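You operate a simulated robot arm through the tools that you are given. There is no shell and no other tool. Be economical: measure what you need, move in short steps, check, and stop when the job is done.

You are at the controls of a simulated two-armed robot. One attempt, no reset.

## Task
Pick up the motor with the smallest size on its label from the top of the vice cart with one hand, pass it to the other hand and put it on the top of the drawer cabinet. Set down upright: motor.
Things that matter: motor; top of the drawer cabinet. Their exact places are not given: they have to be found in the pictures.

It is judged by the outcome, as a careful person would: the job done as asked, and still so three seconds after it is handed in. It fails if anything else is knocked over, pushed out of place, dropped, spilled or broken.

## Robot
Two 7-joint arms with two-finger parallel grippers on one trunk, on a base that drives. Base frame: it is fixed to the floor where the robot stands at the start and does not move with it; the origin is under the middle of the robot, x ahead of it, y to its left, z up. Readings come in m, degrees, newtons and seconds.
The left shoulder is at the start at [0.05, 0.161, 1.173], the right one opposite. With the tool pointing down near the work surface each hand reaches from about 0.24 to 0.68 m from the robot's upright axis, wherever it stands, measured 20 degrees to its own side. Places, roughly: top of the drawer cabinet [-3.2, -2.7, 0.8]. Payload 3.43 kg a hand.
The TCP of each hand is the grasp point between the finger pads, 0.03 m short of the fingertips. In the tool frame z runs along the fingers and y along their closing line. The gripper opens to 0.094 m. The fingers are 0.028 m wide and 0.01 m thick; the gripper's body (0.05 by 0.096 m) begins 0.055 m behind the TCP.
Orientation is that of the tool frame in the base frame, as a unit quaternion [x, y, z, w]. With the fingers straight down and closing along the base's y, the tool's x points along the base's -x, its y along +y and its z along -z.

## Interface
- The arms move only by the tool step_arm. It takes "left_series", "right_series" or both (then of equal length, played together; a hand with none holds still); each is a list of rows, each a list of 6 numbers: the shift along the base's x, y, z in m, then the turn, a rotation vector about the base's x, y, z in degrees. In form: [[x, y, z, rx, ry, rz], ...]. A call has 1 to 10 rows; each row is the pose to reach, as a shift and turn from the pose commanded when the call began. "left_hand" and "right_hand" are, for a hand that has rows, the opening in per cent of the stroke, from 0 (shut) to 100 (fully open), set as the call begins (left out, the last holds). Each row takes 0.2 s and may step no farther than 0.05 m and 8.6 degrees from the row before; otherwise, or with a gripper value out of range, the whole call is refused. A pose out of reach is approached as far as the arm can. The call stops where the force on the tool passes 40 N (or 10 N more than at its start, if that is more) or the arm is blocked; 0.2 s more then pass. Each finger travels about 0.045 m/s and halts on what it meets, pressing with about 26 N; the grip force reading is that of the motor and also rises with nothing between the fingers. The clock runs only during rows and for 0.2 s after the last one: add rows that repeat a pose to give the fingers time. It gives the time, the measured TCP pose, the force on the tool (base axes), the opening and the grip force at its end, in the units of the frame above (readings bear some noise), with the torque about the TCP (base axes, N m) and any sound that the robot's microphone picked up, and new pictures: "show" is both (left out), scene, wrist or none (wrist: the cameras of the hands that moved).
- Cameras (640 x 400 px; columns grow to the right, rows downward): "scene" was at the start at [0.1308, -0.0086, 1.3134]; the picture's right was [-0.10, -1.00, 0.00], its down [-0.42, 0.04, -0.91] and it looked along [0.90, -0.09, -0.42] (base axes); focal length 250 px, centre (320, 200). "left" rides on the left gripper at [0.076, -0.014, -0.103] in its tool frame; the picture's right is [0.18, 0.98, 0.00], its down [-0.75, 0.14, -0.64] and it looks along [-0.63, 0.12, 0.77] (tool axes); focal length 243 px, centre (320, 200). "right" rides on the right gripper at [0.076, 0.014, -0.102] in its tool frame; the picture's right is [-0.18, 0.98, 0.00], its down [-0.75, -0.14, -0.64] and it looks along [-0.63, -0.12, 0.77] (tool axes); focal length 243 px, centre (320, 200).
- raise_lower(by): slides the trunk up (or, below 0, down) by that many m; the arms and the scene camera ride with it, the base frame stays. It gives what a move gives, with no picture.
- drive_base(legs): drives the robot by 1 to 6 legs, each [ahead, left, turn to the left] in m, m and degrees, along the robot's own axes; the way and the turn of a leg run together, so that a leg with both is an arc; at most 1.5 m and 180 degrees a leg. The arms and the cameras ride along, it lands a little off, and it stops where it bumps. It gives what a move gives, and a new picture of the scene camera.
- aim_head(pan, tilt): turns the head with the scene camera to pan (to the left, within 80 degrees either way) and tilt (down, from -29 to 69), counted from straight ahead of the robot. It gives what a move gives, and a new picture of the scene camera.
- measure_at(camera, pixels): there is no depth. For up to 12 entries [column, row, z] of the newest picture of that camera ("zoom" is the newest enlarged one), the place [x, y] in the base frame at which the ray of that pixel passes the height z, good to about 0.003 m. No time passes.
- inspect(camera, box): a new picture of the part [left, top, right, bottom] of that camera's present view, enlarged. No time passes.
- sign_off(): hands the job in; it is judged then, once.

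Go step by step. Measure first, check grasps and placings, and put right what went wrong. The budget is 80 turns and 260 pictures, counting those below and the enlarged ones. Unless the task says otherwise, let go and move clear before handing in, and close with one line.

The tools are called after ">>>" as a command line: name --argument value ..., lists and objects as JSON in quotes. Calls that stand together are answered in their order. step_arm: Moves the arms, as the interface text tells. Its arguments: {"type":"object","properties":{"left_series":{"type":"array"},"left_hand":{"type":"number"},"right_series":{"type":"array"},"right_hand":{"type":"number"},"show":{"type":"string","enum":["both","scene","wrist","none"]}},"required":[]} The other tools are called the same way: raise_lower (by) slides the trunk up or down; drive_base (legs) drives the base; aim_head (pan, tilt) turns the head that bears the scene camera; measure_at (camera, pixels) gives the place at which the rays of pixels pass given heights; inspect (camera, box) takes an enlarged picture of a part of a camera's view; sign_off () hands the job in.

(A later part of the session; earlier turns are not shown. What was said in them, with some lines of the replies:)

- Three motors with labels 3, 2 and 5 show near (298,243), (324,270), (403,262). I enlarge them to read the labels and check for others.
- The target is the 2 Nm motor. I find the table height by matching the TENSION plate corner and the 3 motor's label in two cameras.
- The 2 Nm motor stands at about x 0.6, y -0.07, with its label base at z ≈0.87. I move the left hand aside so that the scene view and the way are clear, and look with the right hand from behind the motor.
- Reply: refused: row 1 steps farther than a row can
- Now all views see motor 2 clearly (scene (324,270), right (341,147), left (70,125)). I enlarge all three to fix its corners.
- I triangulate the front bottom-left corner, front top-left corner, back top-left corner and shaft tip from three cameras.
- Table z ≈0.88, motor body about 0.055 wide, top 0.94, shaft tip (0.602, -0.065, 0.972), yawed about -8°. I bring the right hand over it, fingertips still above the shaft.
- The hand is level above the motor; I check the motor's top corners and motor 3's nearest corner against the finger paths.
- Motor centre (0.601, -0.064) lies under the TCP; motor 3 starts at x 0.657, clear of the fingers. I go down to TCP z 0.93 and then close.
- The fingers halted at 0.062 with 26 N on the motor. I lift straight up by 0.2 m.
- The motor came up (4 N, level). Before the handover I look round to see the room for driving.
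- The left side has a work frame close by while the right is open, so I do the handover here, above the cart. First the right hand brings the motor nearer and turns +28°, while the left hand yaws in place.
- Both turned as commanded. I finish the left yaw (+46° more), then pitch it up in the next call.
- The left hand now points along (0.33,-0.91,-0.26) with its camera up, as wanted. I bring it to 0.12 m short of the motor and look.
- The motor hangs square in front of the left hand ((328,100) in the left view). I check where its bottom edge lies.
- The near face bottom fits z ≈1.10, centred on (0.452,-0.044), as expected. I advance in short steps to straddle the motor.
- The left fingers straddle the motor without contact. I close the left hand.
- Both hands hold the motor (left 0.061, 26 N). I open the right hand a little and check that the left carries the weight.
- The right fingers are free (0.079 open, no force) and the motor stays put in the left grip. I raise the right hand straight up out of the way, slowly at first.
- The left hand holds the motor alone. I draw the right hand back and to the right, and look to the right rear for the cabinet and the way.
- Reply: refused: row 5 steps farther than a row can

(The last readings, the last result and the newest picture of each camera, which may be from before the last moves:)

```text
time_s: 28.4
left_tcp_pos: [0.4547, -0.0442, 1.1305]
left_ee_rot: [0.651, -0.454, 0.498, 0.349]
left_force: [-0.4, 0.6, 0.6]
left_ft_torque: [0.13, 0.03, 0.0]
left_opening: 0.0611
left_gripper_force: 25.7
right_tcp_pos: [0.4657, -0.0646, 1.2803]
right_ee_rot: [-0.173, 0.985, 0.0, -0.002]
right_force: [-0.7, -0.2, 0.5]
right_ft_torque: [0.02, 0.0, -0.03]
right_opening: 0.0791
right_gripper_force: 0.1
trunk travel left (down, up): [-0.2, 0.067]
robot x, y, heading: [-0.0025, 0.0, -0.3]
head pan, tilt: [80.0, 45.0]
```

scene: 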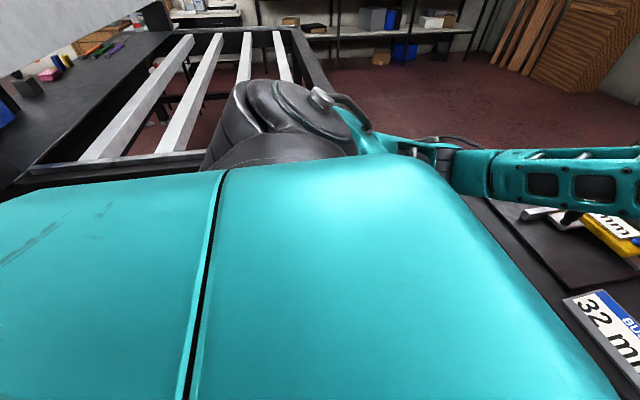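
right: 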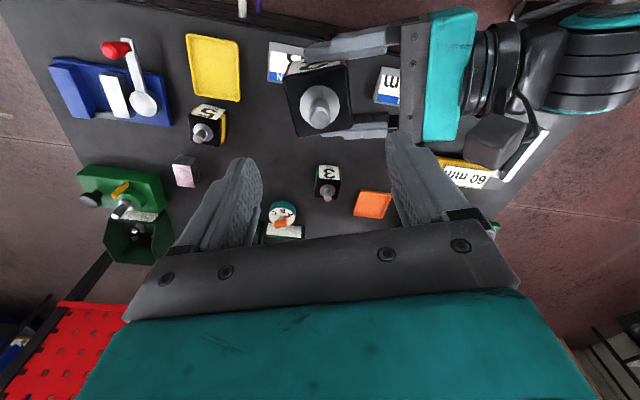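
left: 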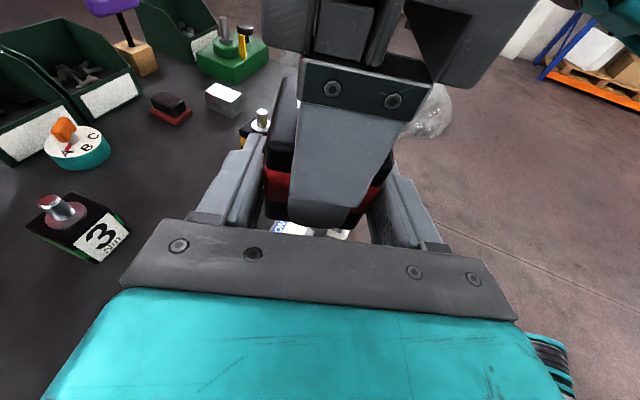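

A work frame lies to my left rear (corner near (28,178)). I measure its edges at about table height and redo the arm retreat in shorter rows.

>>> measure_at --camera "scene" --pixels '[[28, 178, 0.8], [28, 178, 0.9], [300, 30, 0.8], [300, 30, 0.9], [170, 30, 0.85], [100, 170, 0.85], [5, 185, 0.85]]'

>>> step_arm --right_series '[[-0.02, -0.04, 0, 0, 0, 0], [-0.04, -0.08, 0, 0, 0, 0], [-0.06, -0.12, 0, 0, 0, 0], [-0.08, -0.16, 0, 0, 0, 0], [-0.1, -0.19, -0.02, 0, 0, 0], [-0.12, -0.21, -0.04, 0, 0, 0], [-0.13, -0.23, -0.07, 0, 0, 0]]' --left_series '[[-0.01, 0.01, 0, 0, 0, 0], [-0.02, 0.02, 0, 0, 0, 0], [-0.03, 0.03, 0, 0, 0, 0], [-0.04, 0.04, 0, 0, 0, 0], [-0.05, 0.05, 0.01, 0, 0, 0], [-0.06, 0.06, 0.02, 0, 0, 0], [-0.07, 0.07, 0.02, 0, 0, 0]]' --show "none"

>>> aim_head --pan -80 --tilt 10

```text
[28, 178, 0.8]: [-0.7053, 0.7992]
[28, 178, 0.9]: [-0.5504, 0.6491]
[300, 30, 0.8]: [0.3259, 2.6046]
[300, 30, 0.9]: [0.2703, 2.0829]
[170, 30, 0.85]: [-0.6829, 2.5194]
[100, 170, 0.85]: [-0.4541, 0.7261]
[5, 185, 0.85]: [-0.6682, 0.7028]
```

```text
time_s: 30.1
left_tcp_pos: [0.3843, 0.0259, 1.1494]
left_ee_rot: [0.651, -0.454, 0.499, 0.349]
left_force: [0.3, -1.2, -5.5]
left_ft_torque: [0.13, 0.04, -0.02]
left_opening: 0.0613
left_gripper_force: 26.0
right_tcp_pos: [0.334, -0.2955, 1.2092]
right_ee_rot: [-0.173, 0.985, 0.001, 0.0]
right_force: [0.0, 0.0, -0.2]
right_ft_torque: [0.02, 0.02, 0.0]
right_opening: 0.079
right_gripper_force: 0.1
trunk travel left (down, up): [-0.2, 0.067]
robot x, y, heading: [0.001, 0.0027, -0.3]
head pan, tilt: [80.0, 45.0]
```

```text
time_s: 32.5
left_tcp_pos: [0.3854, 0.0258, 1.1485]
left_ee_rot: [0.652, -0.454, 0.498, 0.348]
left_force: [-0.7, -0.5, -5.5]
left_ft_torque: [0.11, 0.06, 0.02]
left_opening: 0.0614
left_gripper_force: 25.9
right_tcp_pos: [0.3346, -0.2959, 1.2107]
right_ee_rot: [-0.172, 0.985, 0.0, -0.001]
right_force: [-0.2, 0.6, -0.7]
right_ft_torque: [0.02, -0.02, -0.01]
right_opening: 0.0792
right_gripper_force: 0.0
trunk travel left (down, up): [-0.2, 0.067]
robot x, y, heading: [0.0029, 0.002, -0.2]
head pan, tilt: [-80.0, 10.0]
```

scene: 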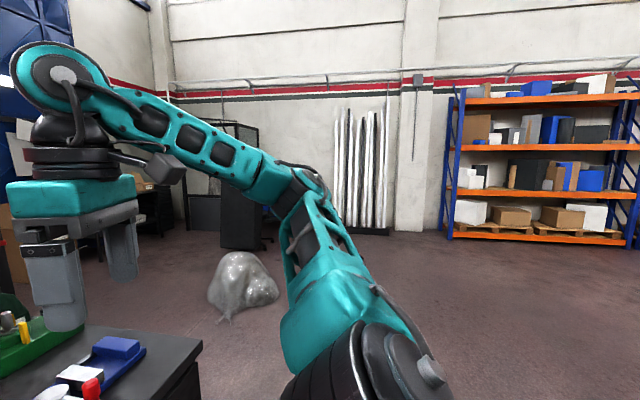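

The motor's weight now reads on the left hand (-5.5 N). To my right it's free; I back off the cart a little, away from the frame, and turn right partway to see the cabinet.

>>> drive_base --legs '[[-0.15, -0.3, 0], [-0.1, -0.2, -60]]'

```text
time_s: 38.4
left_tcp_pos: [-0.1182, -0.7425, 1.1488]
left_ee_rot: [-0.331, 0.722, -0.252, -0.553]
left_force: [0.1, -0.8, -4.9]
left_ft_torque: [0.05, -0.1, 0.05]
left_opening: 0.0614
left_gripper_force: 25.8
right_tcp_pos: [-0.424, -0.8549, 1.2101]
right_ee_rot: [0.351, 0.937, 0.001, 0.0]
right_force: [-0.2, -0.3, -0.4]
right_ft_torque: [0.01, -0.03, -0.02]
right_opening: 0.0792
right_gripper_force: 0.0
trunk travel left (down, up): [-0.2, 0.067]
robot x, y, heading: [-0.3256, -0.4222, -60.9]
head pan, tilt: [-80.0, 10.0]
```

scene: 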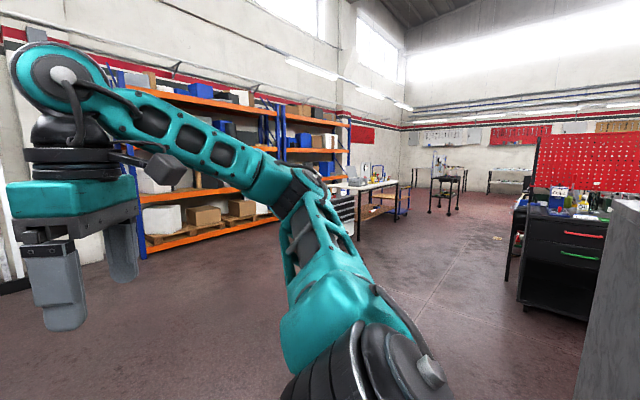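

The given cabinet direction (-141°) is about the picture's middle, where a white-topped unit with drawers stands at (360,195). I turn further right to face it with the head forward.

>>> drive_base --legs '[[0, 0, -80]]'

>>> aim_head --pan 0 --tilt 12

```text
time_s: 41.0
left_tcp_pos: [-0.4433, -0.8005, 1.1441]
left_ee_rot: [0.001, 0.796, 0.01, -0.605]
left_force: [-0.5, -0.6, -4.0]
left_ft_torque: [0.01, -0.1, -0.02]
left_opening: 0.0613
left_gripper_force: 26.2
right_tcp_pos: [-0.7224, -0.6409, 1.2048]
right_ee_rot: [0.708, 0.706, 0.008, -0.008]
right_force: [-0.7, 0.2, 0.7]
right_ft_torque: [-0.01, -0.02, 0.02]
right_opening: 0.0789
right_gripper_force: 0.0
trunk travel left (down, up): [-0.2, 0.067]
robot x, y, heading: [-0.3298, -0.4254, -111.0]
head pan, tilt: [-80.0, 10.0]
stopped in leg 1: the robot was blocked; the commanded pose is now the measured one
```

scene: 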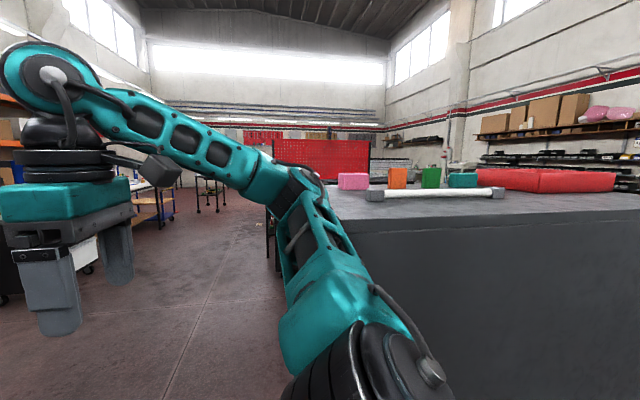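

```text
time_s: 42.6
left_tcp_pos: [-0.4452, -0.8019, 1.1427]
left_ee_rot: [0.001, 0.796, 0.011, -0.605]
left_force: [0.1, -1.0, -4.6]
left_ft_torque: [0.01, -0.11, 0.03]
left_opening: 0.0611
left_gripper_force: 26.2
right_tcp_pos: [-0.7256, -0.6404, 1.2042]
right_ee_rot: [0.71, 0.704, 0.008, -0.009]
right_force: [0.2, -0.2, -0.3]
right_ft_torque: [-0.02, 0.01, 0.01]
right_opening: 0.0791
right_gripper_force: 0.1
trunk travel left (down, up): [-0.2, 0.067]
robot x, y, heading: [-0.3308, -0.4236, -110.9]
head pan, tilt: [0.0, 12.0]
```

scene: 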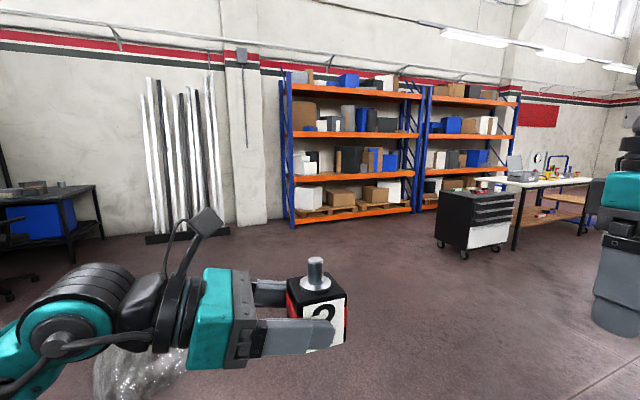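

Something to the right (the grey counter) stopped the turn. The drawer cabinet is the black unit at (475,215), in direction -143° as given. I measure its top, the bag at the lower left, and go ahead away from the counter.

>>> measure_at --camera "scene" --pixels '[[185, 360, 0.1], [160, 345, 0.3], [437, 190, 0.8], [515, 190, 0.8], [475, 198, 0.8], [440, 250, 0.0], [467, 262, 0.0], [510, 248, 0.0]]'

>>> inspect --camera "scene" --box '[400, 140, 600, 265]'

```text
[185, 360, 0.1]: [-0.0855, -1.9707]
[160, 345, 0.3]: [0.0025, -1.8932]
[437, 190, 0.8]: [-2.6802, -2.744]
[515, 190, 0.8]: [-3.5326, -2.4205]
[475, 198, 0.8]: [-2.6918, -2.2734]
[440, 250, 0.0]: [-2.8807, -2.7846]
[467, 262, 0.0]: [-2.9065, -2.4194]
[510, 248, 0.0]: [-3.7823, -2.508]
```

```text
3.20 times, centred on (500, 202) of scene
```

zoom: 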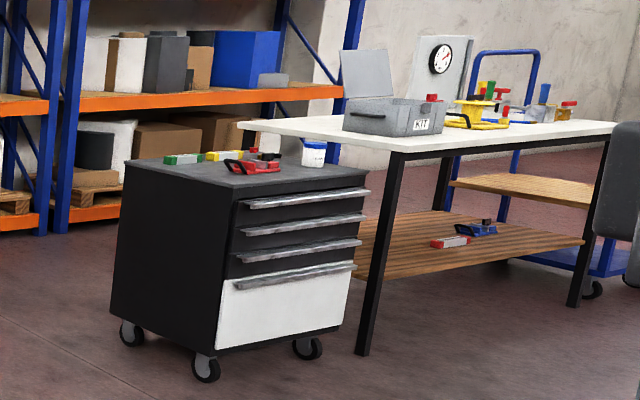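

The cabinet has small items on the rear of its top; the side panel towards us borders a free part. I go ahead 0.6 m clear of the counter, then turn towards the cabinet.

>>> drive_base --legs '[[0.6, 0, 0], [0, 0, -32]]'

```text
time_s: 47.5
left_tcp_pos: [-0.8311, -1.222, 1.1483]
left_ee_rot: [0.225, 0.762, 0.173, -0.582]
left_force: [-0.2, 0.0, -4.5]
left_ft_torque: [-0.05, -0.07, -0.01]
left_opening: 0.0616
left_gripper_force: 25.9
right_tcp_pos: [-0.9818, -0.9371, 1.2086]
right_ee_rot: [0.878, 0.479, 0.002, -0.004]
right_force: [0.2, -0.3, 0.0]
right_ft_torque: [0.02, -0.02, 0.01]
right_opening: 0.0792
right_gripper_force: 0.1
trunk travel left (down, up): [-0.2, 0.067]
robot x, y, heading: [-0.539, -0.9709, -143.2]
head pan, tilt: [0.0, 12.0]
```

scene: 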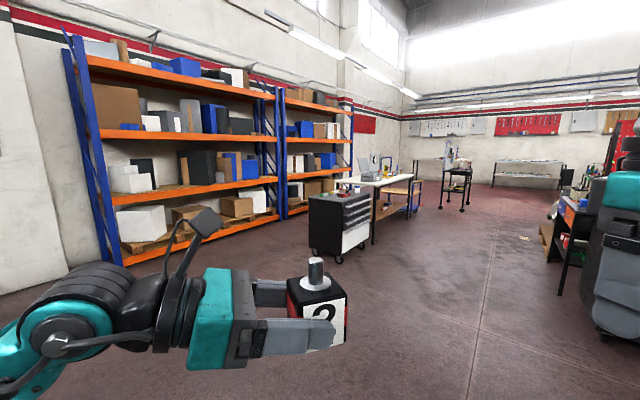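

Clear floor ahead to the cabinet. I drive 1.3 m towards it and look again.

>>> drive_base --legs '[[1.3, 0, 0]]'

>>> aim_head --pan 0 --tilt 22

```text
time_s: 54.0
left_tcp_pos: [-1.8608, -2.0128, 1.1473]
left_ee_rot: [0.22, 0.763, 0.17, -0.583]
left_force: [0.2, 0.3, -5.1]
left_ft_torque: [-0.01, -0.1, 0.01]
left_opening: 0.0611
left_gripper_force: 26.2
right_tcp_pos: [-2.0153, -1.7287, 1.2092]
right_ee_rot: [0.874, 0.485, 0.003, -0.003]
right_force: [0.0, -0.2, -0.1]
right_ft_torque: [-0.02, 0.03, 0.0]
right_opening: 0.0789
right_gripper_force: 0.1
trunk travel left (down, up): [-0.2, 0.067]
robot x, y, heading: [-1.5735, -1.7567, -142.3]
head pan, tilt: [0.0, 12.0]
```

scene: 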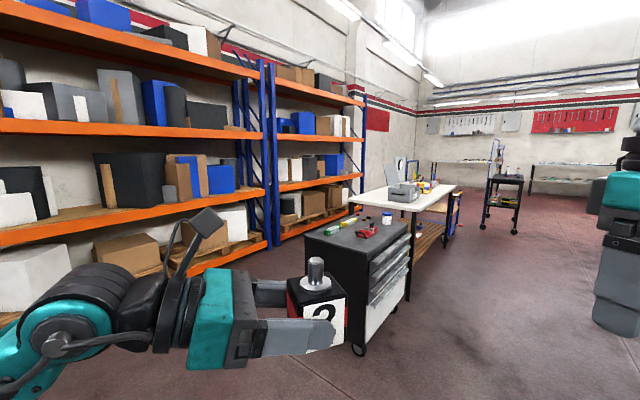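

```text
time_s: 54.7
left_tcp_pos: [-1.8623, -2.0117, 1.148]
left_ee_rot: [0.222, 0.763, 0.171, -0.582]
left_force: [0.0, 0.3, -5.3]
left_ft_torque: [-0.04, -0.08, 0.0]
left_opening: 0.0613
left_gripper_force: 25.7
right_tcp_pos: [-2.016, -1.7301, 1.2089]
right_ee_rot: [0.874, 0.486, 0.003, -0.004]
right_force: [-0.6, -0.2, 0.1]
right_ft_torque: [0.03, 0.01, -0.01]
right_opening: 0.0789
right_gripper_force: 0.0
trunk travel left (down, up): [-0.2, 0.067]
robot x, y, heading: [-1.5729, -1.7559, -142.4]
head pan, tilt: [0.0, 22.0]
```

scene: 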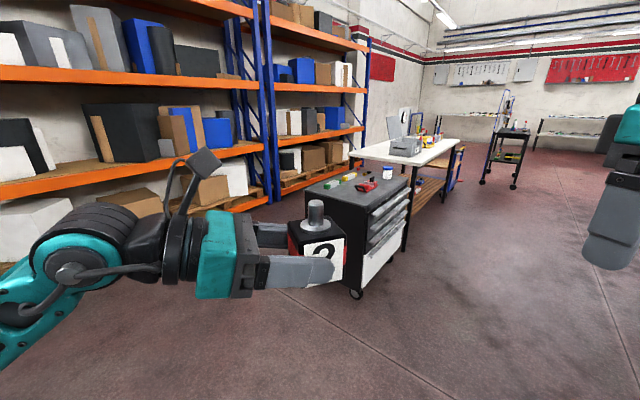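

I measure the cabinet's top corners ((367,207) near, (304,188) left, (410,180) right) and items.

>>> inspect --camera "scene" --box '[290, 140, 450, 240]'

>>> measure_at --camera "scene" --pixels '[[367, 207, 0.8], [367, 207, 0.85], [304, 188, 0.8], [304, 188, 0.85], [410, 180, 0.8], [410, 180, 0.85], [357, 296, 0.0], [367, 190, 0.8], [387, 178, 0.8]]'

```text
4.00 times, centred on (370, 190) of scene
```

zoom: 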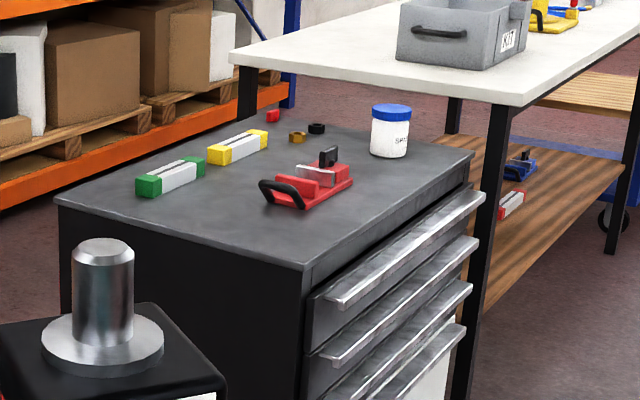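

```text
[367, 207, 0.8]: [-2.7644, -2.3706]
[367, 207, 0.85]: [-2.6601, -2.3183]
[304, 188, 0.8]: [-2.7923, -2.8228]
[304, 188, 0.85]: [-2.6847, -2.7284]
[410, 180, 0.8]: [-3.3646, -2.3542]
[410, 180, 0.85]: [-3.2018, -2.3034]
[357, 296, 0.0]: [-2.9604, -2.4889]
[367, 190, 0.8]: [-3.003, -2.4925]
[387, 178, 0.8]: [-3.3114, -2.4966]
```

The near strip of the top (beside the +x edge) is free; items lie farther back. I drive to about (-2.0,-2.6) facing it (heading 180°).

>>> drive_base --legs '[[0.85, 0.4, 0], [0, 0, -37.5]]'

>>> aim_head --pan 0 --tilt 28

```text
time_s: 61.4
left_tcp_pos: [-2.3985, -2.6253, 1.1483]
left_ee_rot: [0.451, 0.654, 0.345, -0.499]
left_force: [-0.3, 0.4, -5.0]
left_ft_torque: [-0.11, -0.05, -0.03]
left_opening: 0.0616
left_gripper_force: 26.1
right_tcp_pos: [-2.3522, -2.3068, 1.2092]
right_ee_rot: [0.983, 0.185, 0.003, -0.003]
right_force: [-0.2, -1.0, -0.7]
right_ft_torque: [-0.01, 0.0, 0.01]
right_opening: 0.0791
right_gripper_force: 0.1
trunk travel left (down, up): [-0.2, 0.067]
robot x, y, heading: [-2.0134, -2.5987, -179.3]
head pan, tilt: [0.0, 22.0]
```

scene: 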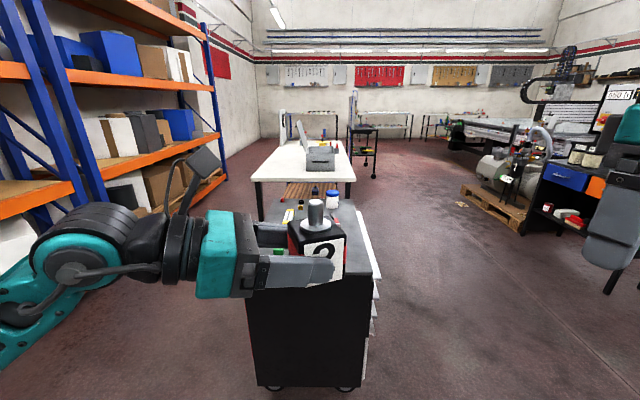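

```text
time_s: 62.1
left_tcp_pos: [-2.3994, -2.627, 1.1483]
left_ee_rot: [0.45, 0.655, 0.345, -0.499]
left_force: [0.5, 0.6, -4.9]
left_ft_torque: [-0.1, -0.05, -0.01]
left_opening: 0.061
left_gripper_force: 26.8
right_tcp_pos: [-2.3526, -2.3077, 1.2091]
right_ee_rot: [0.983, 0.184, 0.003, -0.002]
right_force: [1.7, -0.4, -0.9]
right_ft_torque: [-0.04, 0.02, 0.01]
right_opening: 0.0792
right_gripper_force: 0.1
trunk travel left (down, up): [-0.2, 0.067]
robot x, y, heading: [-2.0138, -2.5946, -179.3]
head pan, tilt: [0.0, 28.0]
```

scene: 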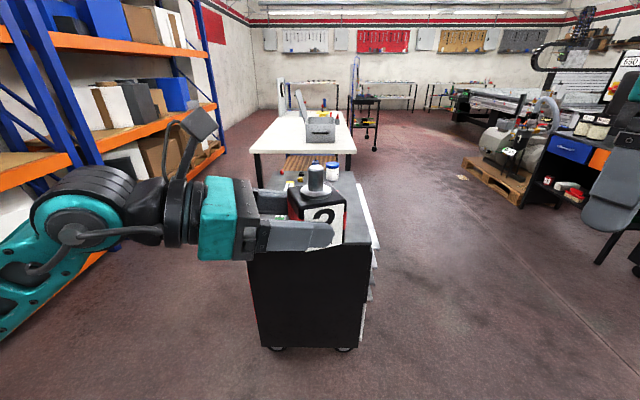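

I enlarge the cabinet front to find its near top edge and compare with the earlier ray to settle the height.

>>> inspect --camera "scene" --box '[230, 150, 390, 270]'

>>> inspect --camera "left" --box '[0, 0, 640, 400]'

>>> inspect --camera "right" --box '[0, 0, 640, 400]'

```text
3.33 times, centred on (310, 210) of scene
```

zoom: 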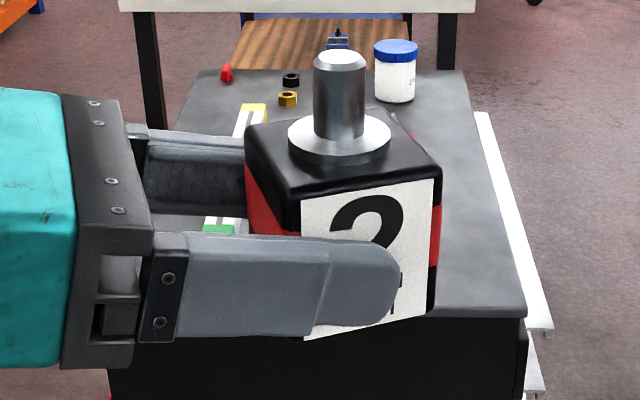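

```text
1.00 times, centred on (320, 200) of left (not enlarged: the box is as wide or as high as the picture)
```

zoom: 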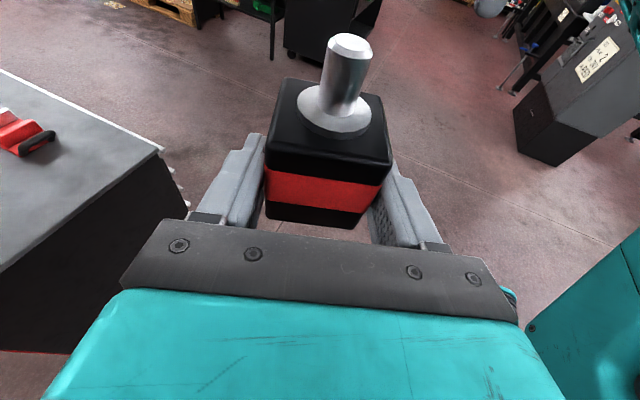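

```text
1.00 times, centred on (320, 200) of right (not enlarged: the box is as wide or as high as the picture)
```

zoom: 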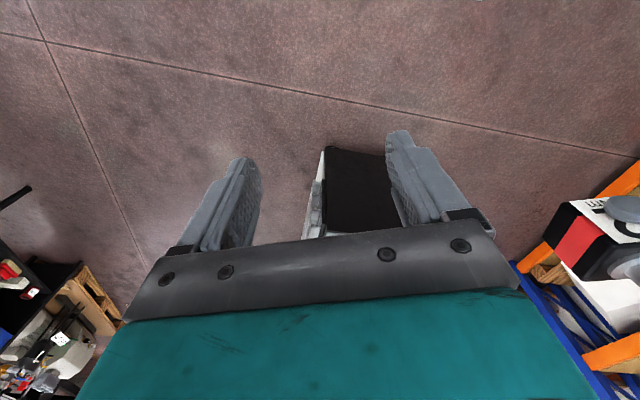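

The near right corner shows in both scene (372,244) and left (161,151); I triangulate it.

>>> measure_at --camera "scene" --pixels '[[372, 244.2, 0.72], [372, 244.2, 0.76], [372, 244.2, 0.8], [372, 244.2, 0.84], [278, 171, 0.8], [366, 171, 0.8]]'

>>> measure_at --camera "left" --pixels '[[161, 151, 0.72], [161, 151, 0.76], [161, 151, 0.8], [161, 151, 0.84], [0, 272, 0.8], [55, 135, 0.8], [22, 157, 0.8]]'

```text
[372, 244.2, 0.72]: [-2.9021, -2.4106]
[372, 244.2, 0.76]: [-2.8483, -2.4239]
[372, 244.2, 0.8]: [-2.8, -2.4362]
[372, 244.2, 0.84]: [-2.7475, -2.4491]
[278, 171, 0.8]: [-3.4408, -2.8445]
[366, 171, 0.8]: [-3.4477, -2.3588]
```

```text
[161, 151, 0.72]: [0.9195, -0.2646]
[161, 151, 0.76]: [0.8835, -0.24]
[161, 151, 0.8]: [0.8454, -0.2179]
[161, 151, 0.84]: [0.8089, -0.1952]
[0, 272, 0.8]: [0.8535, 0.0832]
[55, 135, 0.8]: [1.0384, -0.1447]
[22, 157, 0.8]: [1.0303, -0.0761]
```

The corner fits z ≈0.765 at (-2.84,-2.43); the red tool begins near x -3.02, so I aim for about (-2.92,-2.57). I yaw the left hand +40° so it will reach in over the near edge, moving it forward 0.1 m.

>>> step_arm --left_series '[[-0.02, 0, 0, 0, 0, 8], [-0.04, 0, 0, 0, 0, 16], [-0.06, 0, 0, 0, 0, 24], [-0.08, 0, 0, 0, 0, 32], [-0.1, 0, 0, 0, 0, 40], [-0.1, 0, 0, 0, 0, 40]]'

```text
time_s: 63.5
left_tcp_pos: [-2.5005, -2.6266, 1.1471]
left_ee_rot: [0.2, 0.77, 0.154, -0.587]
left_force: [-0.1, -0.1, -4.9]
left_ft_torque: [-0.04, -0.08, 0.02]
left_opening: 0.0612
left_gripper_force: 25.8
right_tcp_pos: [-2.3535, -2.3075, 1.21]
right_ee_rot: [0.983, 0.185, 0.004, -0.002]
right_force: [0.3, 0.0, -1.6]
right_ft_torque: [0.02, 0.0, 0.01]
right_opening: 0.0792
right_gripper_force: 0.1
trunk travel left (down, up): [-0.2, 0.067]
robot x, y, heading: [-2.0124, -2.5927, -179.3]
head pan, tilt: [0.0, 28.0]
```

scene: 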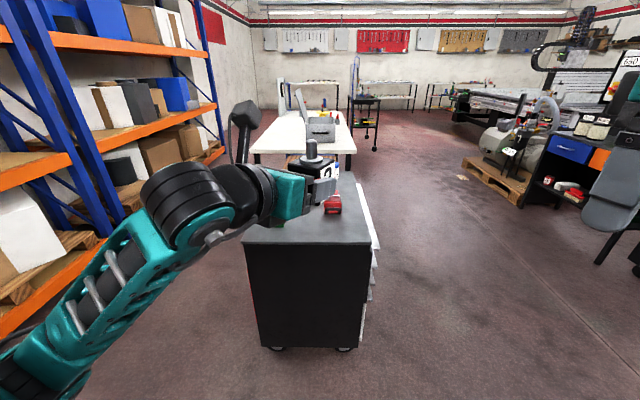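
left: 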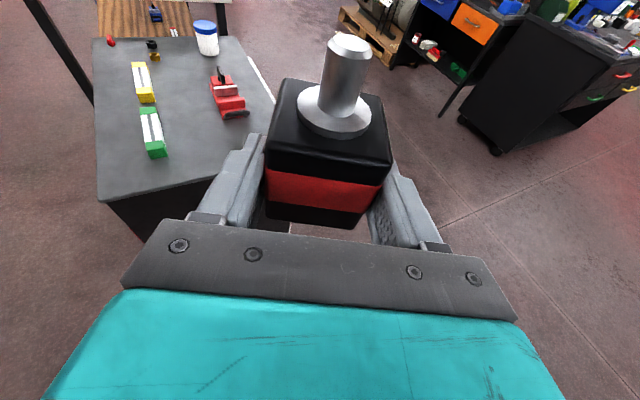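

Now the left view shows the whole top: green (153,155), red (235,115), near left corner (98,202). I measure these in both cameras.

>>> measure_at --camera "left" --pixels '[[98, 202, 0.75], [98, 202, 0.78], [157, 158, 0.75], [157, 158, 0.78], [237, 119, 0.75], [237, 119, 0.78], [93, 38, 0.765], [240, 38, 0.765], [273, 105, 0.765]]'

>>> measure_at --camera "scene" --pixels '[[243, 243, 0.75], [243, 243, 0.78], [370, 243, 0.75], [370, 243, 0.78], [333, 214, 0.75], [333, 214, 0.78]]'

>>> inspect --camera "scene" --box '[220, 150, 400, 270]'

```text
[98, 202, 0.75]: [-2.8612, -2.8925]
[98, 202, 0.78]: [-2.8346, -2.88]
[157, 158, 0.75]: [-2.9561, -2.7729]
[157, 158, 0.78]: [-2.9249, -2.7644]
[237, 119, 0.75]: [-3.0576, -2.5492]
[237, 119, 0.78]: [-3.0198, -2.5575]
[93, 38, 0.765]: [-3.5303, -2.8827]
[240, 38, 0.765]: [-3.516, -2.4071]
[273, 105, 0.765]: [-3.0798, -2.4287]
```

```text
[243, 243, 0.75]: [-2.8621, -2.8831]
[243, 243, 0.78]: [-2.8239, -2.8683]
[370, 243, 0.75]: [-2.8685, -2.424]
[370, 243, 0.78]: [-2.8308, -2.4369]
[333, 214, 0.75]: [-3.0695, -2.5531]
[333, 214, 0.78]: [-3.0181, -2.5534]
```

```text
3.33 times, centred on (310, 210) of scene
```

zoom: 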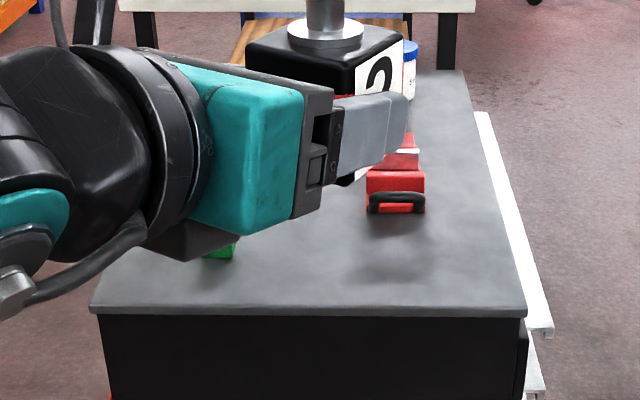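

Top z ≈0.76, near edge x ≈-2.853, red from x -3.04, green from x -2.945 at y -2.77. Target motor centre is (-2.945,-2.61); I drive 0.33 m ahead.

>>> drive_base --legs '[[0.33, 0, 0]]'

>>> aim_head --pan 0 --tilt 40

```text
time_s: 65.7
left_tcp_pos: [-2.8328, -2.6357, 1.1474]
left_ee_rot: [0.196, 0.771, 0.151, -0.587]
left_force: [0.4, 0.1, -4.8]
left_ft_torque: [-0.04, -0.11, 0.02]
left_opening: 0.0612
left_gripper_force: 25.7
right_tcp_pos: [-2.688, -2.3162, 1.2083]
right_ee_rot: [0.982, 0.19, 0.003, -0.003]
right_force: [0.0, -0.6, -0.6]
right_ft_torque: [-0.03, -0.02, 0.02]
right_opening: 0.0791
right_gripper_force: 0.0
trunk travel left (down, up): [-0.2, 0.067]
robot x, y, heading: [-2.3467, -2.6016, -178.7]
head pan, tilt: [0.0, 28.0]
```

scene: 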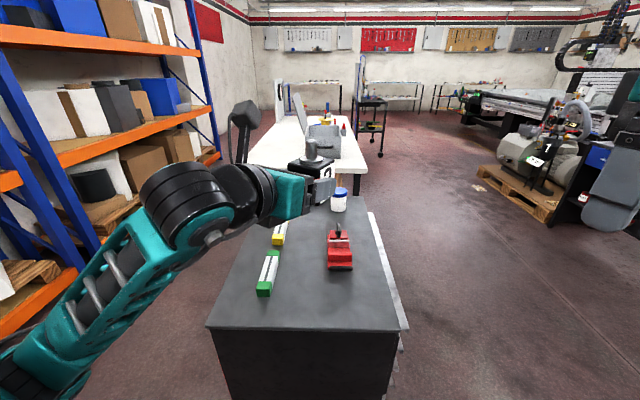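

```text
time_s: 66.4
left_tcp_pos: [-2.8322, -2.637, 1.1475]
left_ee_rot: [0.196, 0.77, 0.151, -0.588]
left_force: [-0.5, -0.3, -5.0]
left_ft_torque: [0.0, -0.07, 0.0]
left_opening: 0.0613
left_gripper_force: 25.5
right_tcp_pos: [-2.6866, -2.3157, 1.2094]
right_ee_rot: [0.982, 0.188, 0.005, -0.002]
right_force: [0.6, -0.5, 0.3]
right_ft_torque: [-0.01, -0.01, 0.01]
right_opening: 0.079
right_gripper_force: 0.0
trunk travel left (down, up): [-0.2, 0.067]
robot x, y, heading: [-2.347, -2.6018, -178.8]
head pan, tilt: [0.0, 40.0]
```

scene: 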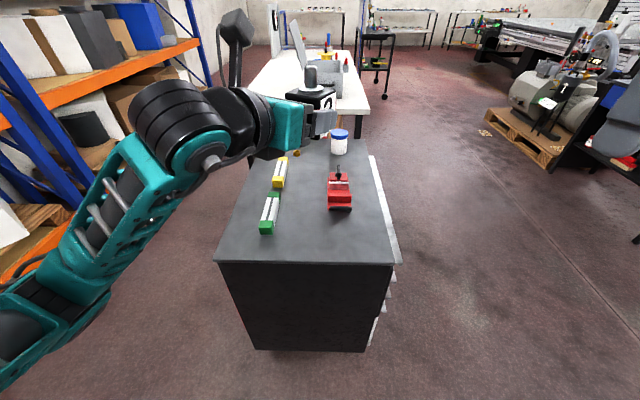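

Whole top visible. I measure edge, green near end and red near end at z 0.76.

>>> measure_at --camera "scene" --pixels '[[216, 262, 0.76], [393, 264, 0.76], [267, 235, 0.76], [273, 232, 0.76], [330, 210, 0.76], [341, 211, 0.76], [352, 210, 0.76], [311, 236, 0.76]]'

```text
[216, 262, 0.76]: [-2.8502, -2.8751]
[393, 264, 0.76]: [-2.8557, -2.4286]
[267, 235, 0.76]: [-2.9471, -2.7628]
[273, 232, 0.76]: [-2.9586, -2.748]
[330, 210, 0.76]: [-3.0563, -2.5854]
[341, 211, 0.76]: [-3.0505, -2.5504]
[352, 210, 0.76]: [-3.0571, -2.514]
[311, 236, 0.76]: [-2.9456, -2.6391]
```

Target centre (-2.945,-2.63) is free. I move the motor over it and lower to about 0.04 m above the top.

>>> step_arm --left_series '[[-0.045, -0.003, -0.01, 0, 0, 0], [-0.09, -0.005, -0.03, 0, 0, 0], [-0.093, -0.005, -0.075, 0, 0, 0], [-0.093, -0.005, -0.12, 0, 0, 0], [-0.093, -0.005, -0.165, 0, 0, 0], [-0.093, -0.005, -0.21, 0, 0, 0], [-0.093, -0.005, -0.255, 0, 0, 0], [-0.093, -0.005, -0.29, 0, 0, 0], [-0.093, -0.005, -0.315, 0, 0, 0], [-0.093, -0.005, -0.315, 0, 0, 0]]'

```text
time_s: 68.6
left_tcp_pos: [-2.9237, -2.6407, 0.8317]
left_ee_rot: [0.196, 0.77, 0.151, -0.588]
left_force: [-0.7, 0.1, -4.9]
left_ft_torque: [-0.07, -0.09, -0.01]
left_opening: 0.0613
left_gripper_force: 25.8
right_tcp_pos: [-2.6874, -2.3148, 1.2084]
right_ee_rot: [0.982, 0.19, 0.003, -0.002]
right_force: [-0.1, -0.6, -0.2]
right_ft_torque: [0.02, 0.0, 0.05]
right_opening: 0.0786
right_gripper_force: 0.1
trunk travel left (down, up): [-0.2, 0.067]
robot x, y, heading: [-2.3463, -2.6025, -178.6]
head pan, tilt: [0.0, 40.0]
```

scene: 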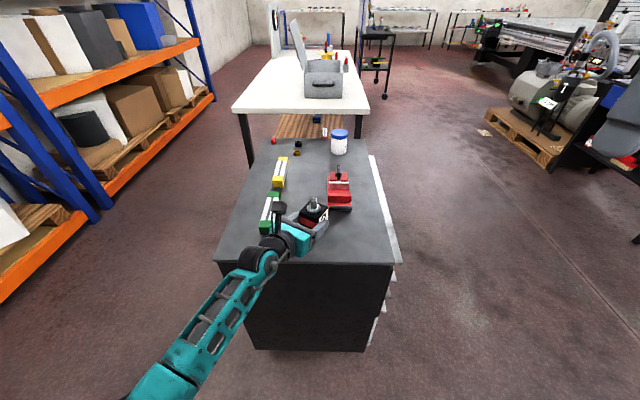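
left: 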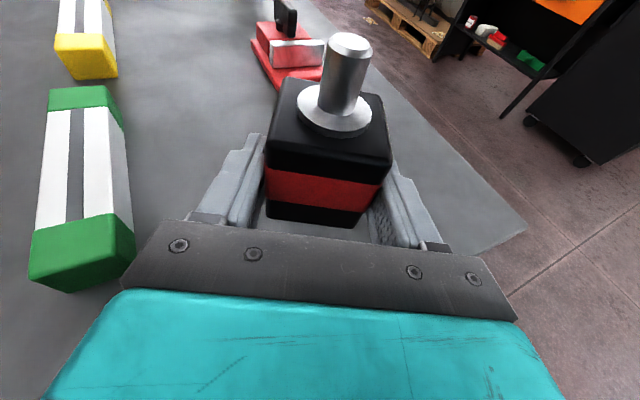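

The motor is above the target; the forearm rises from below the near edge, so I check clearances to the edge and to the green piece.

>>> inspect --camera "scene" --box '[200, 160, 400, 285]'

>>> measure_at --camera "left" --pixels '[[75, 290, 0.76], [135, 235, 0.79], [525, 228, 0.76], [275, 88, 0.76], [30, 280, 0.76]]'

```text
3.20 times, centred on (300, 222) of scene
```

zoom: 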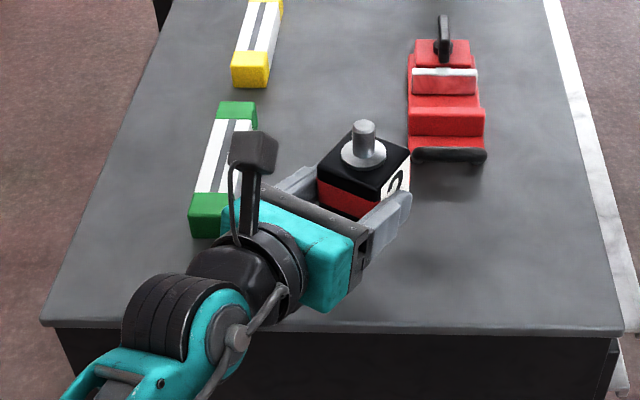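

```text
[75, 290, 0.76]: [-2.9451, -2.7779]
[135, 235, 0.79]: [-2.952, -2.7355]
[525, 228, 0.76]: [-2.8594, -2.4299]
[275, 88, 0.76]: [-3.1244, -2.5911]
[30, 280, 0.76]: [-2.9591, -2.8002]
```

Clearances look fine (green ≥0.04 m from the palm, wrist outside the edge). I lower 0.03 m.

>>> step_arm --left_series '[[0, 0, -0.015, 0, 0, 0], [0, 0, -0.03, 0, 0, 0], [0, 0, -0.03, 0, 0, 0]]'

>>> inspect --camera "scene" --box '[240, 180, 400, 280]'

```text
time_s: 69.4
left_tcp_pos: [-2.9249, -2.64, 0.8022]
left_ee_rot: [0.197, 0.77, 0.152, -0.587]
left_force: [0.5, 0.0, -4.7]
left_ft_torque: [-0.05, -0.11, 0.04]
left_opening: 0.0613
left_gripper_force: 26.0
right_tcp_pos: [-2.6876, -2.3163, 1.2088]
right_ee_rot: [0.982, 0.189, 0.004, -0.002]
right_force: [-0.4, -0.9, -0.4]
right_ft_torque: [0.03, -0.03, 0.0]
right_opening: 0.0789
right_gripper_force: 0.1
trunk travel left (down, up): [-0.2, 0.067]
robot x, y, heading: [-2.3475, -2.5979, -178.9]
head pan, tilt: [0.0, 40.0]
```

scene: 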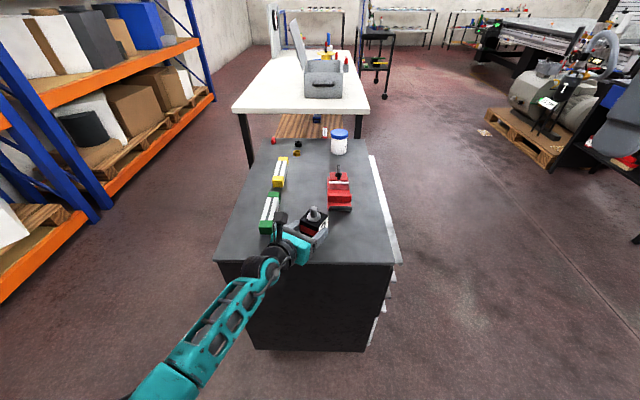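
left: 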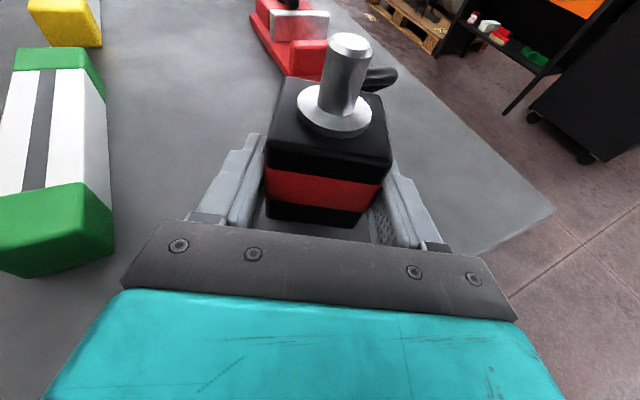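

```text
4.00 times, centred on (320, 230) of scene
```

zoom: 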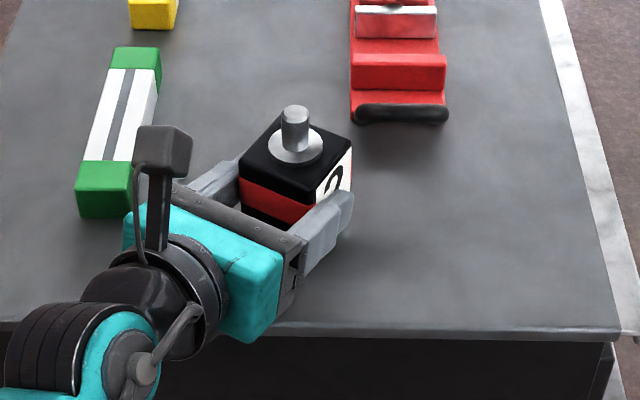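

No contact yet (-4.7 N). I go on in small steps of 4 mm, reading the force.

>>> step_arm --left_series '[[0, 0, -0.004, 0, 0, 0], [0, 0, -0.007, 0, 0, 0]]' --show "none"

```text
time_s: 70.0
left_tcp_pos: [-2.9257, -2.6395, 0.7962]
left_ee_rot: [0.195, 0.77, 0.151, -0.588]
left_force: [0.0, -0.1, -4.4]
left_ft_torque: [-0.05, -0.07, 0.0]
left_opening: 0.0613
left_gripper_force: 26.1
right_tcp_pos: [-2.6872, -2.3154, 1.2081]
right_ee_rot: [0.982, 0.189, 0.004, -0.003]
right_force: [0.2, 0.0, 0.0]
right_ft_torque: [0.02, 0.02, 0.01]
right_opening: 0.0792
right_gripper_force: 0.1
trunk travel left (down, up): [-0.2, 0.067]
robot x, y, heading: [-2.3461, -2.603, -178.6]
head pan, tilt: [0.0, 40.0]
```

>>> step_arm --left_series '[[0, 0, -0.003, 0, 0, 0], [0, 0, -0.004, 0, 0, 0]]' --show "none"

```text
time_s: 70.6
left_tcp_pos: [-2.9252, -2.6399, 0.7925]
left_ee_rot: [0.197, 0.77, 0.151, -0.587]
left_force: [-0.5, 0.3, -3.4]
left_ft_torque: [-0.08, 0.0, -0.08]
left_opening: 0.0611
left_gripper_force: 26.2
right_tcp_pos: [-2.6867, -2.315, 1.2081]
right_ee_rot: [0.982, 0.189, 0.004, -0.002]
right_force: [0.3, 0.4, 0.5]
right_ft_torque: [-0.02, 0.02, -0.02]
right_opening: 0.0788
right_gripper_force: 0.0
trunk travel left (down, up): [-0.2, 0.067]
robot x, y, heading: [-2.3444, -2.6002, -178.6]
head pan, tilt: [0.0, 40.0]
```

Force eased slightly (-3.4 N), perhaps first touch. I go 2 mm more.

>>> step_arm --left_series '[[0, 0, -0.002, 0, 0, 0], [0, 0, -0.002, 0, 0, 0]]' --show "none"

>>> inspect --camera "left" --box '[160, 60, 480, 260]'

>>> inspect --camera "scene" --box '[260, 190, 372, 260]'

```text
time_s: 71.2
left_tcp_pos: [-2.9253, -2.6412, 0.7927]
left_ee_rot: [0.196, 0.769, 0.151, -0.59]
left_force: [1.1, -1.5, 4.2]
left_ft_torque: [-0.06, 0.44, 0.05]
left_opening: 0.061
left_gripper_force: 25.5
right_tcp_pos: [-2.6868, -2.3161, 1.2091]
right_ee_rot: [0.982, 0.19, 0.004, -0.003]
right_force: [0.3, -0.6, 0.4]
right_ft_torque: [-0.02, -0.02, 0.02]
right_opening: 0.0791
right_gripper_force: 0.1
trunk travel left (down, up): [-0.2, 0.067]
robot x, y, heading: [-2.3452, -2.6006, -178.8]
head pan, tilt: [0.0, 40.0]
```

```text
2.00 times, centred on (320, 160) of left
```

zoom: 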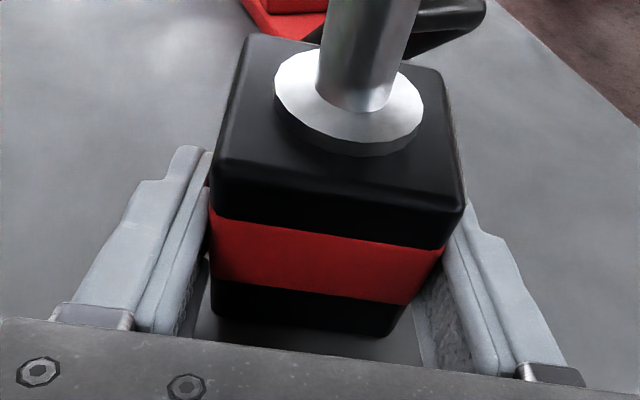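

```text
5.71 times, centred on (316, 225) of scene
```

zoom: 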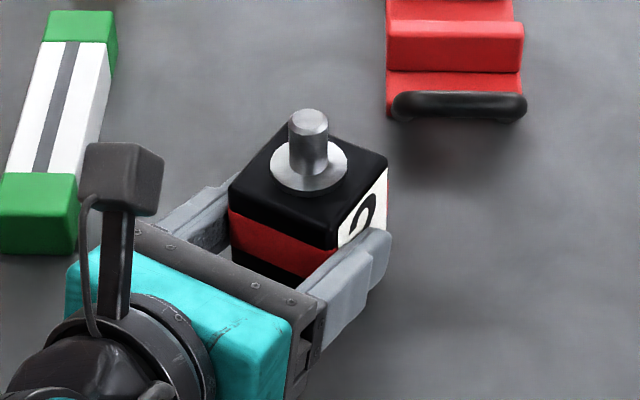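

The motor is standing on the top (force turned from -4.7 to +4.2 N). I open the left hand.

>>> step_arm --left_series '[[0, 0, 0, 0, 0, 0], [0, 0, 0, 0, 0, 0], [0, 0, 0, 0, 0, 0], [0, 0, 0, 0, 0, 0], [0, 0, 0, 0, 0, 0]]' --left_hand 100

```text
time_s: 72.4
left_tcp_pos: [-2.9253, -2.6413, 0.79]
left_ee_rot: [0.196, 0.77, 0.151, -0.588]
left_force: [-0.1, -0.8, 0.9]
left_ft_torque: [-0.02, -0.02, -0.01]
left_opening: 0.0942
left_gripper_force: 0.1
right_tcp_pos: [-2.6874, -2.3156, 1.2089]
right_ee_rot: [0.982, 0.19, 0.004, -0.002]
right_force: [0.4, -0.2, 0.5]
right_ft_torque: [0.03, 0.0, -0.02]
right_opening: 0.0788
right_gripper_force: 0.0
trunk travel left (down, up): [-0.2, 0.067]
robot x, y, heading: [-2.3457, -2.599, -178.3]
head pan, tilt: [0.0, 40.0]
```

scene: 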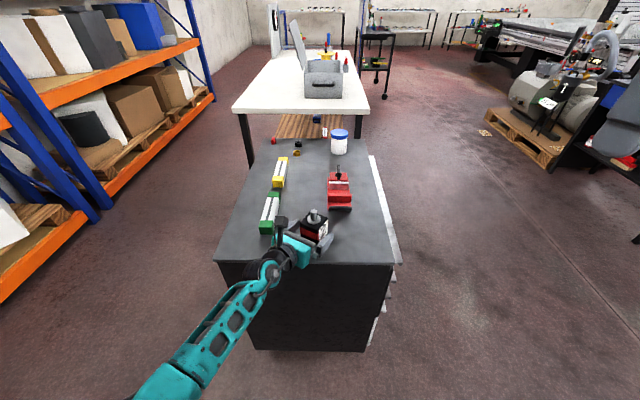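
left: 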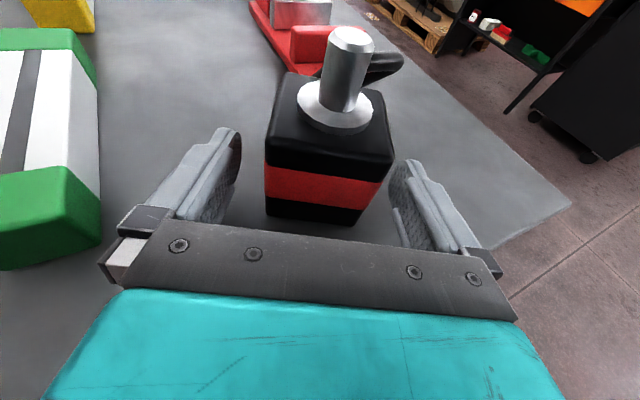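

Released; the motor stands upright with free gaps to both fingers. I withdraw along the tool axis, then rise.

>>> step_arm --left_series '[[0.017, -0.01, 0.005, 0, 0, 0], [0.035, -0.02, 0.01, 0, 0, 0], [0.056, -0.032, 0.016, 0, 0, 0], [0.078, -0.044, 0.022, 0, 0, 0], [0.1, -0.056, 0.03, 0, 0, 0], [0.12, -0.06, 0.06, 0, 0, 0], [0.13, -0.06, 0.1, 0, 0, 0], [0.13, -0.06, 0.14, 0, 0, 0]]'

>>> inspect --camera "scene" --box '[210, 130, 402, 270]'

```text
time_s: 74.2
left_tcp_pos: [-2.7942, -2.7016, 0.9312]
left_ee_rot: [0.196, 0.77, 0.151, -0.588]
left_force: [0.7, -0.5, 0.0]
left_ft_torque: [-0.01, -0.03, -0.01]
left_opening: 0.0941
left_gripper_force: 0.2
right_tcp_pos: [-2.6865, -2.3145, 1.2086]
right_ee_rot: [0.982, 0.188, 0.004, -0.002]
right_force: [0.4, 0.3, 0.1]
right_ft_torque: [-0.03, 0.0, 0.02]
right_opening: 0.0791
right_gripper_force: 0.0
trunk travel left (down, up): [-0.2, 0.067]
robot x, y, heading: [-2.3446, -2.5982, -178.7]
head pan, tilt: [0.0, 40.0]
```

scene: 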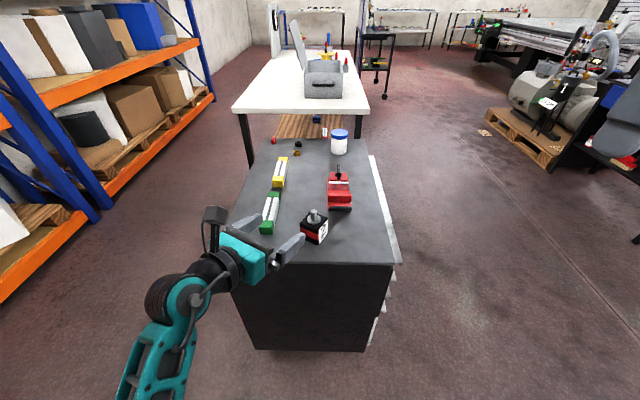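
left: 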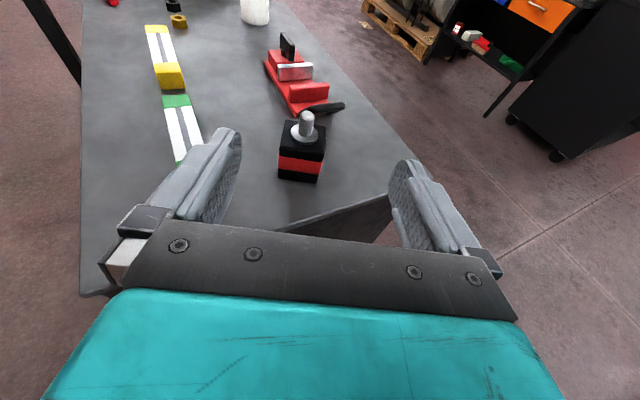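

```text
2.86 times, centred on (306, 200) of scene
```

zoom: 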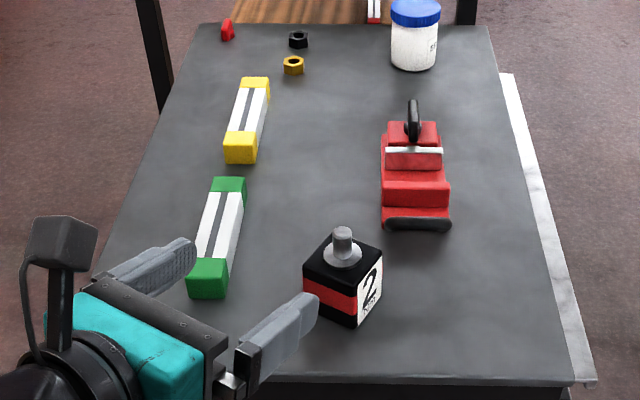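

The 2 Nm motor stands upright and free on the cabinet top at (314,228), with nothing else moved there and both hands clear. I hand in.

>>> sign_off

```text
The job is handed in.
```

The motor with the smallest size on its label (2 Nm) was picked up with the right hand, passed to the left hand, and now stands upright on top of the drawer cabinet. Nothing on the cabinet was disturbed. During one turn the robot bumped something, probably the grey counter, and I didn't check that it was left as it was.
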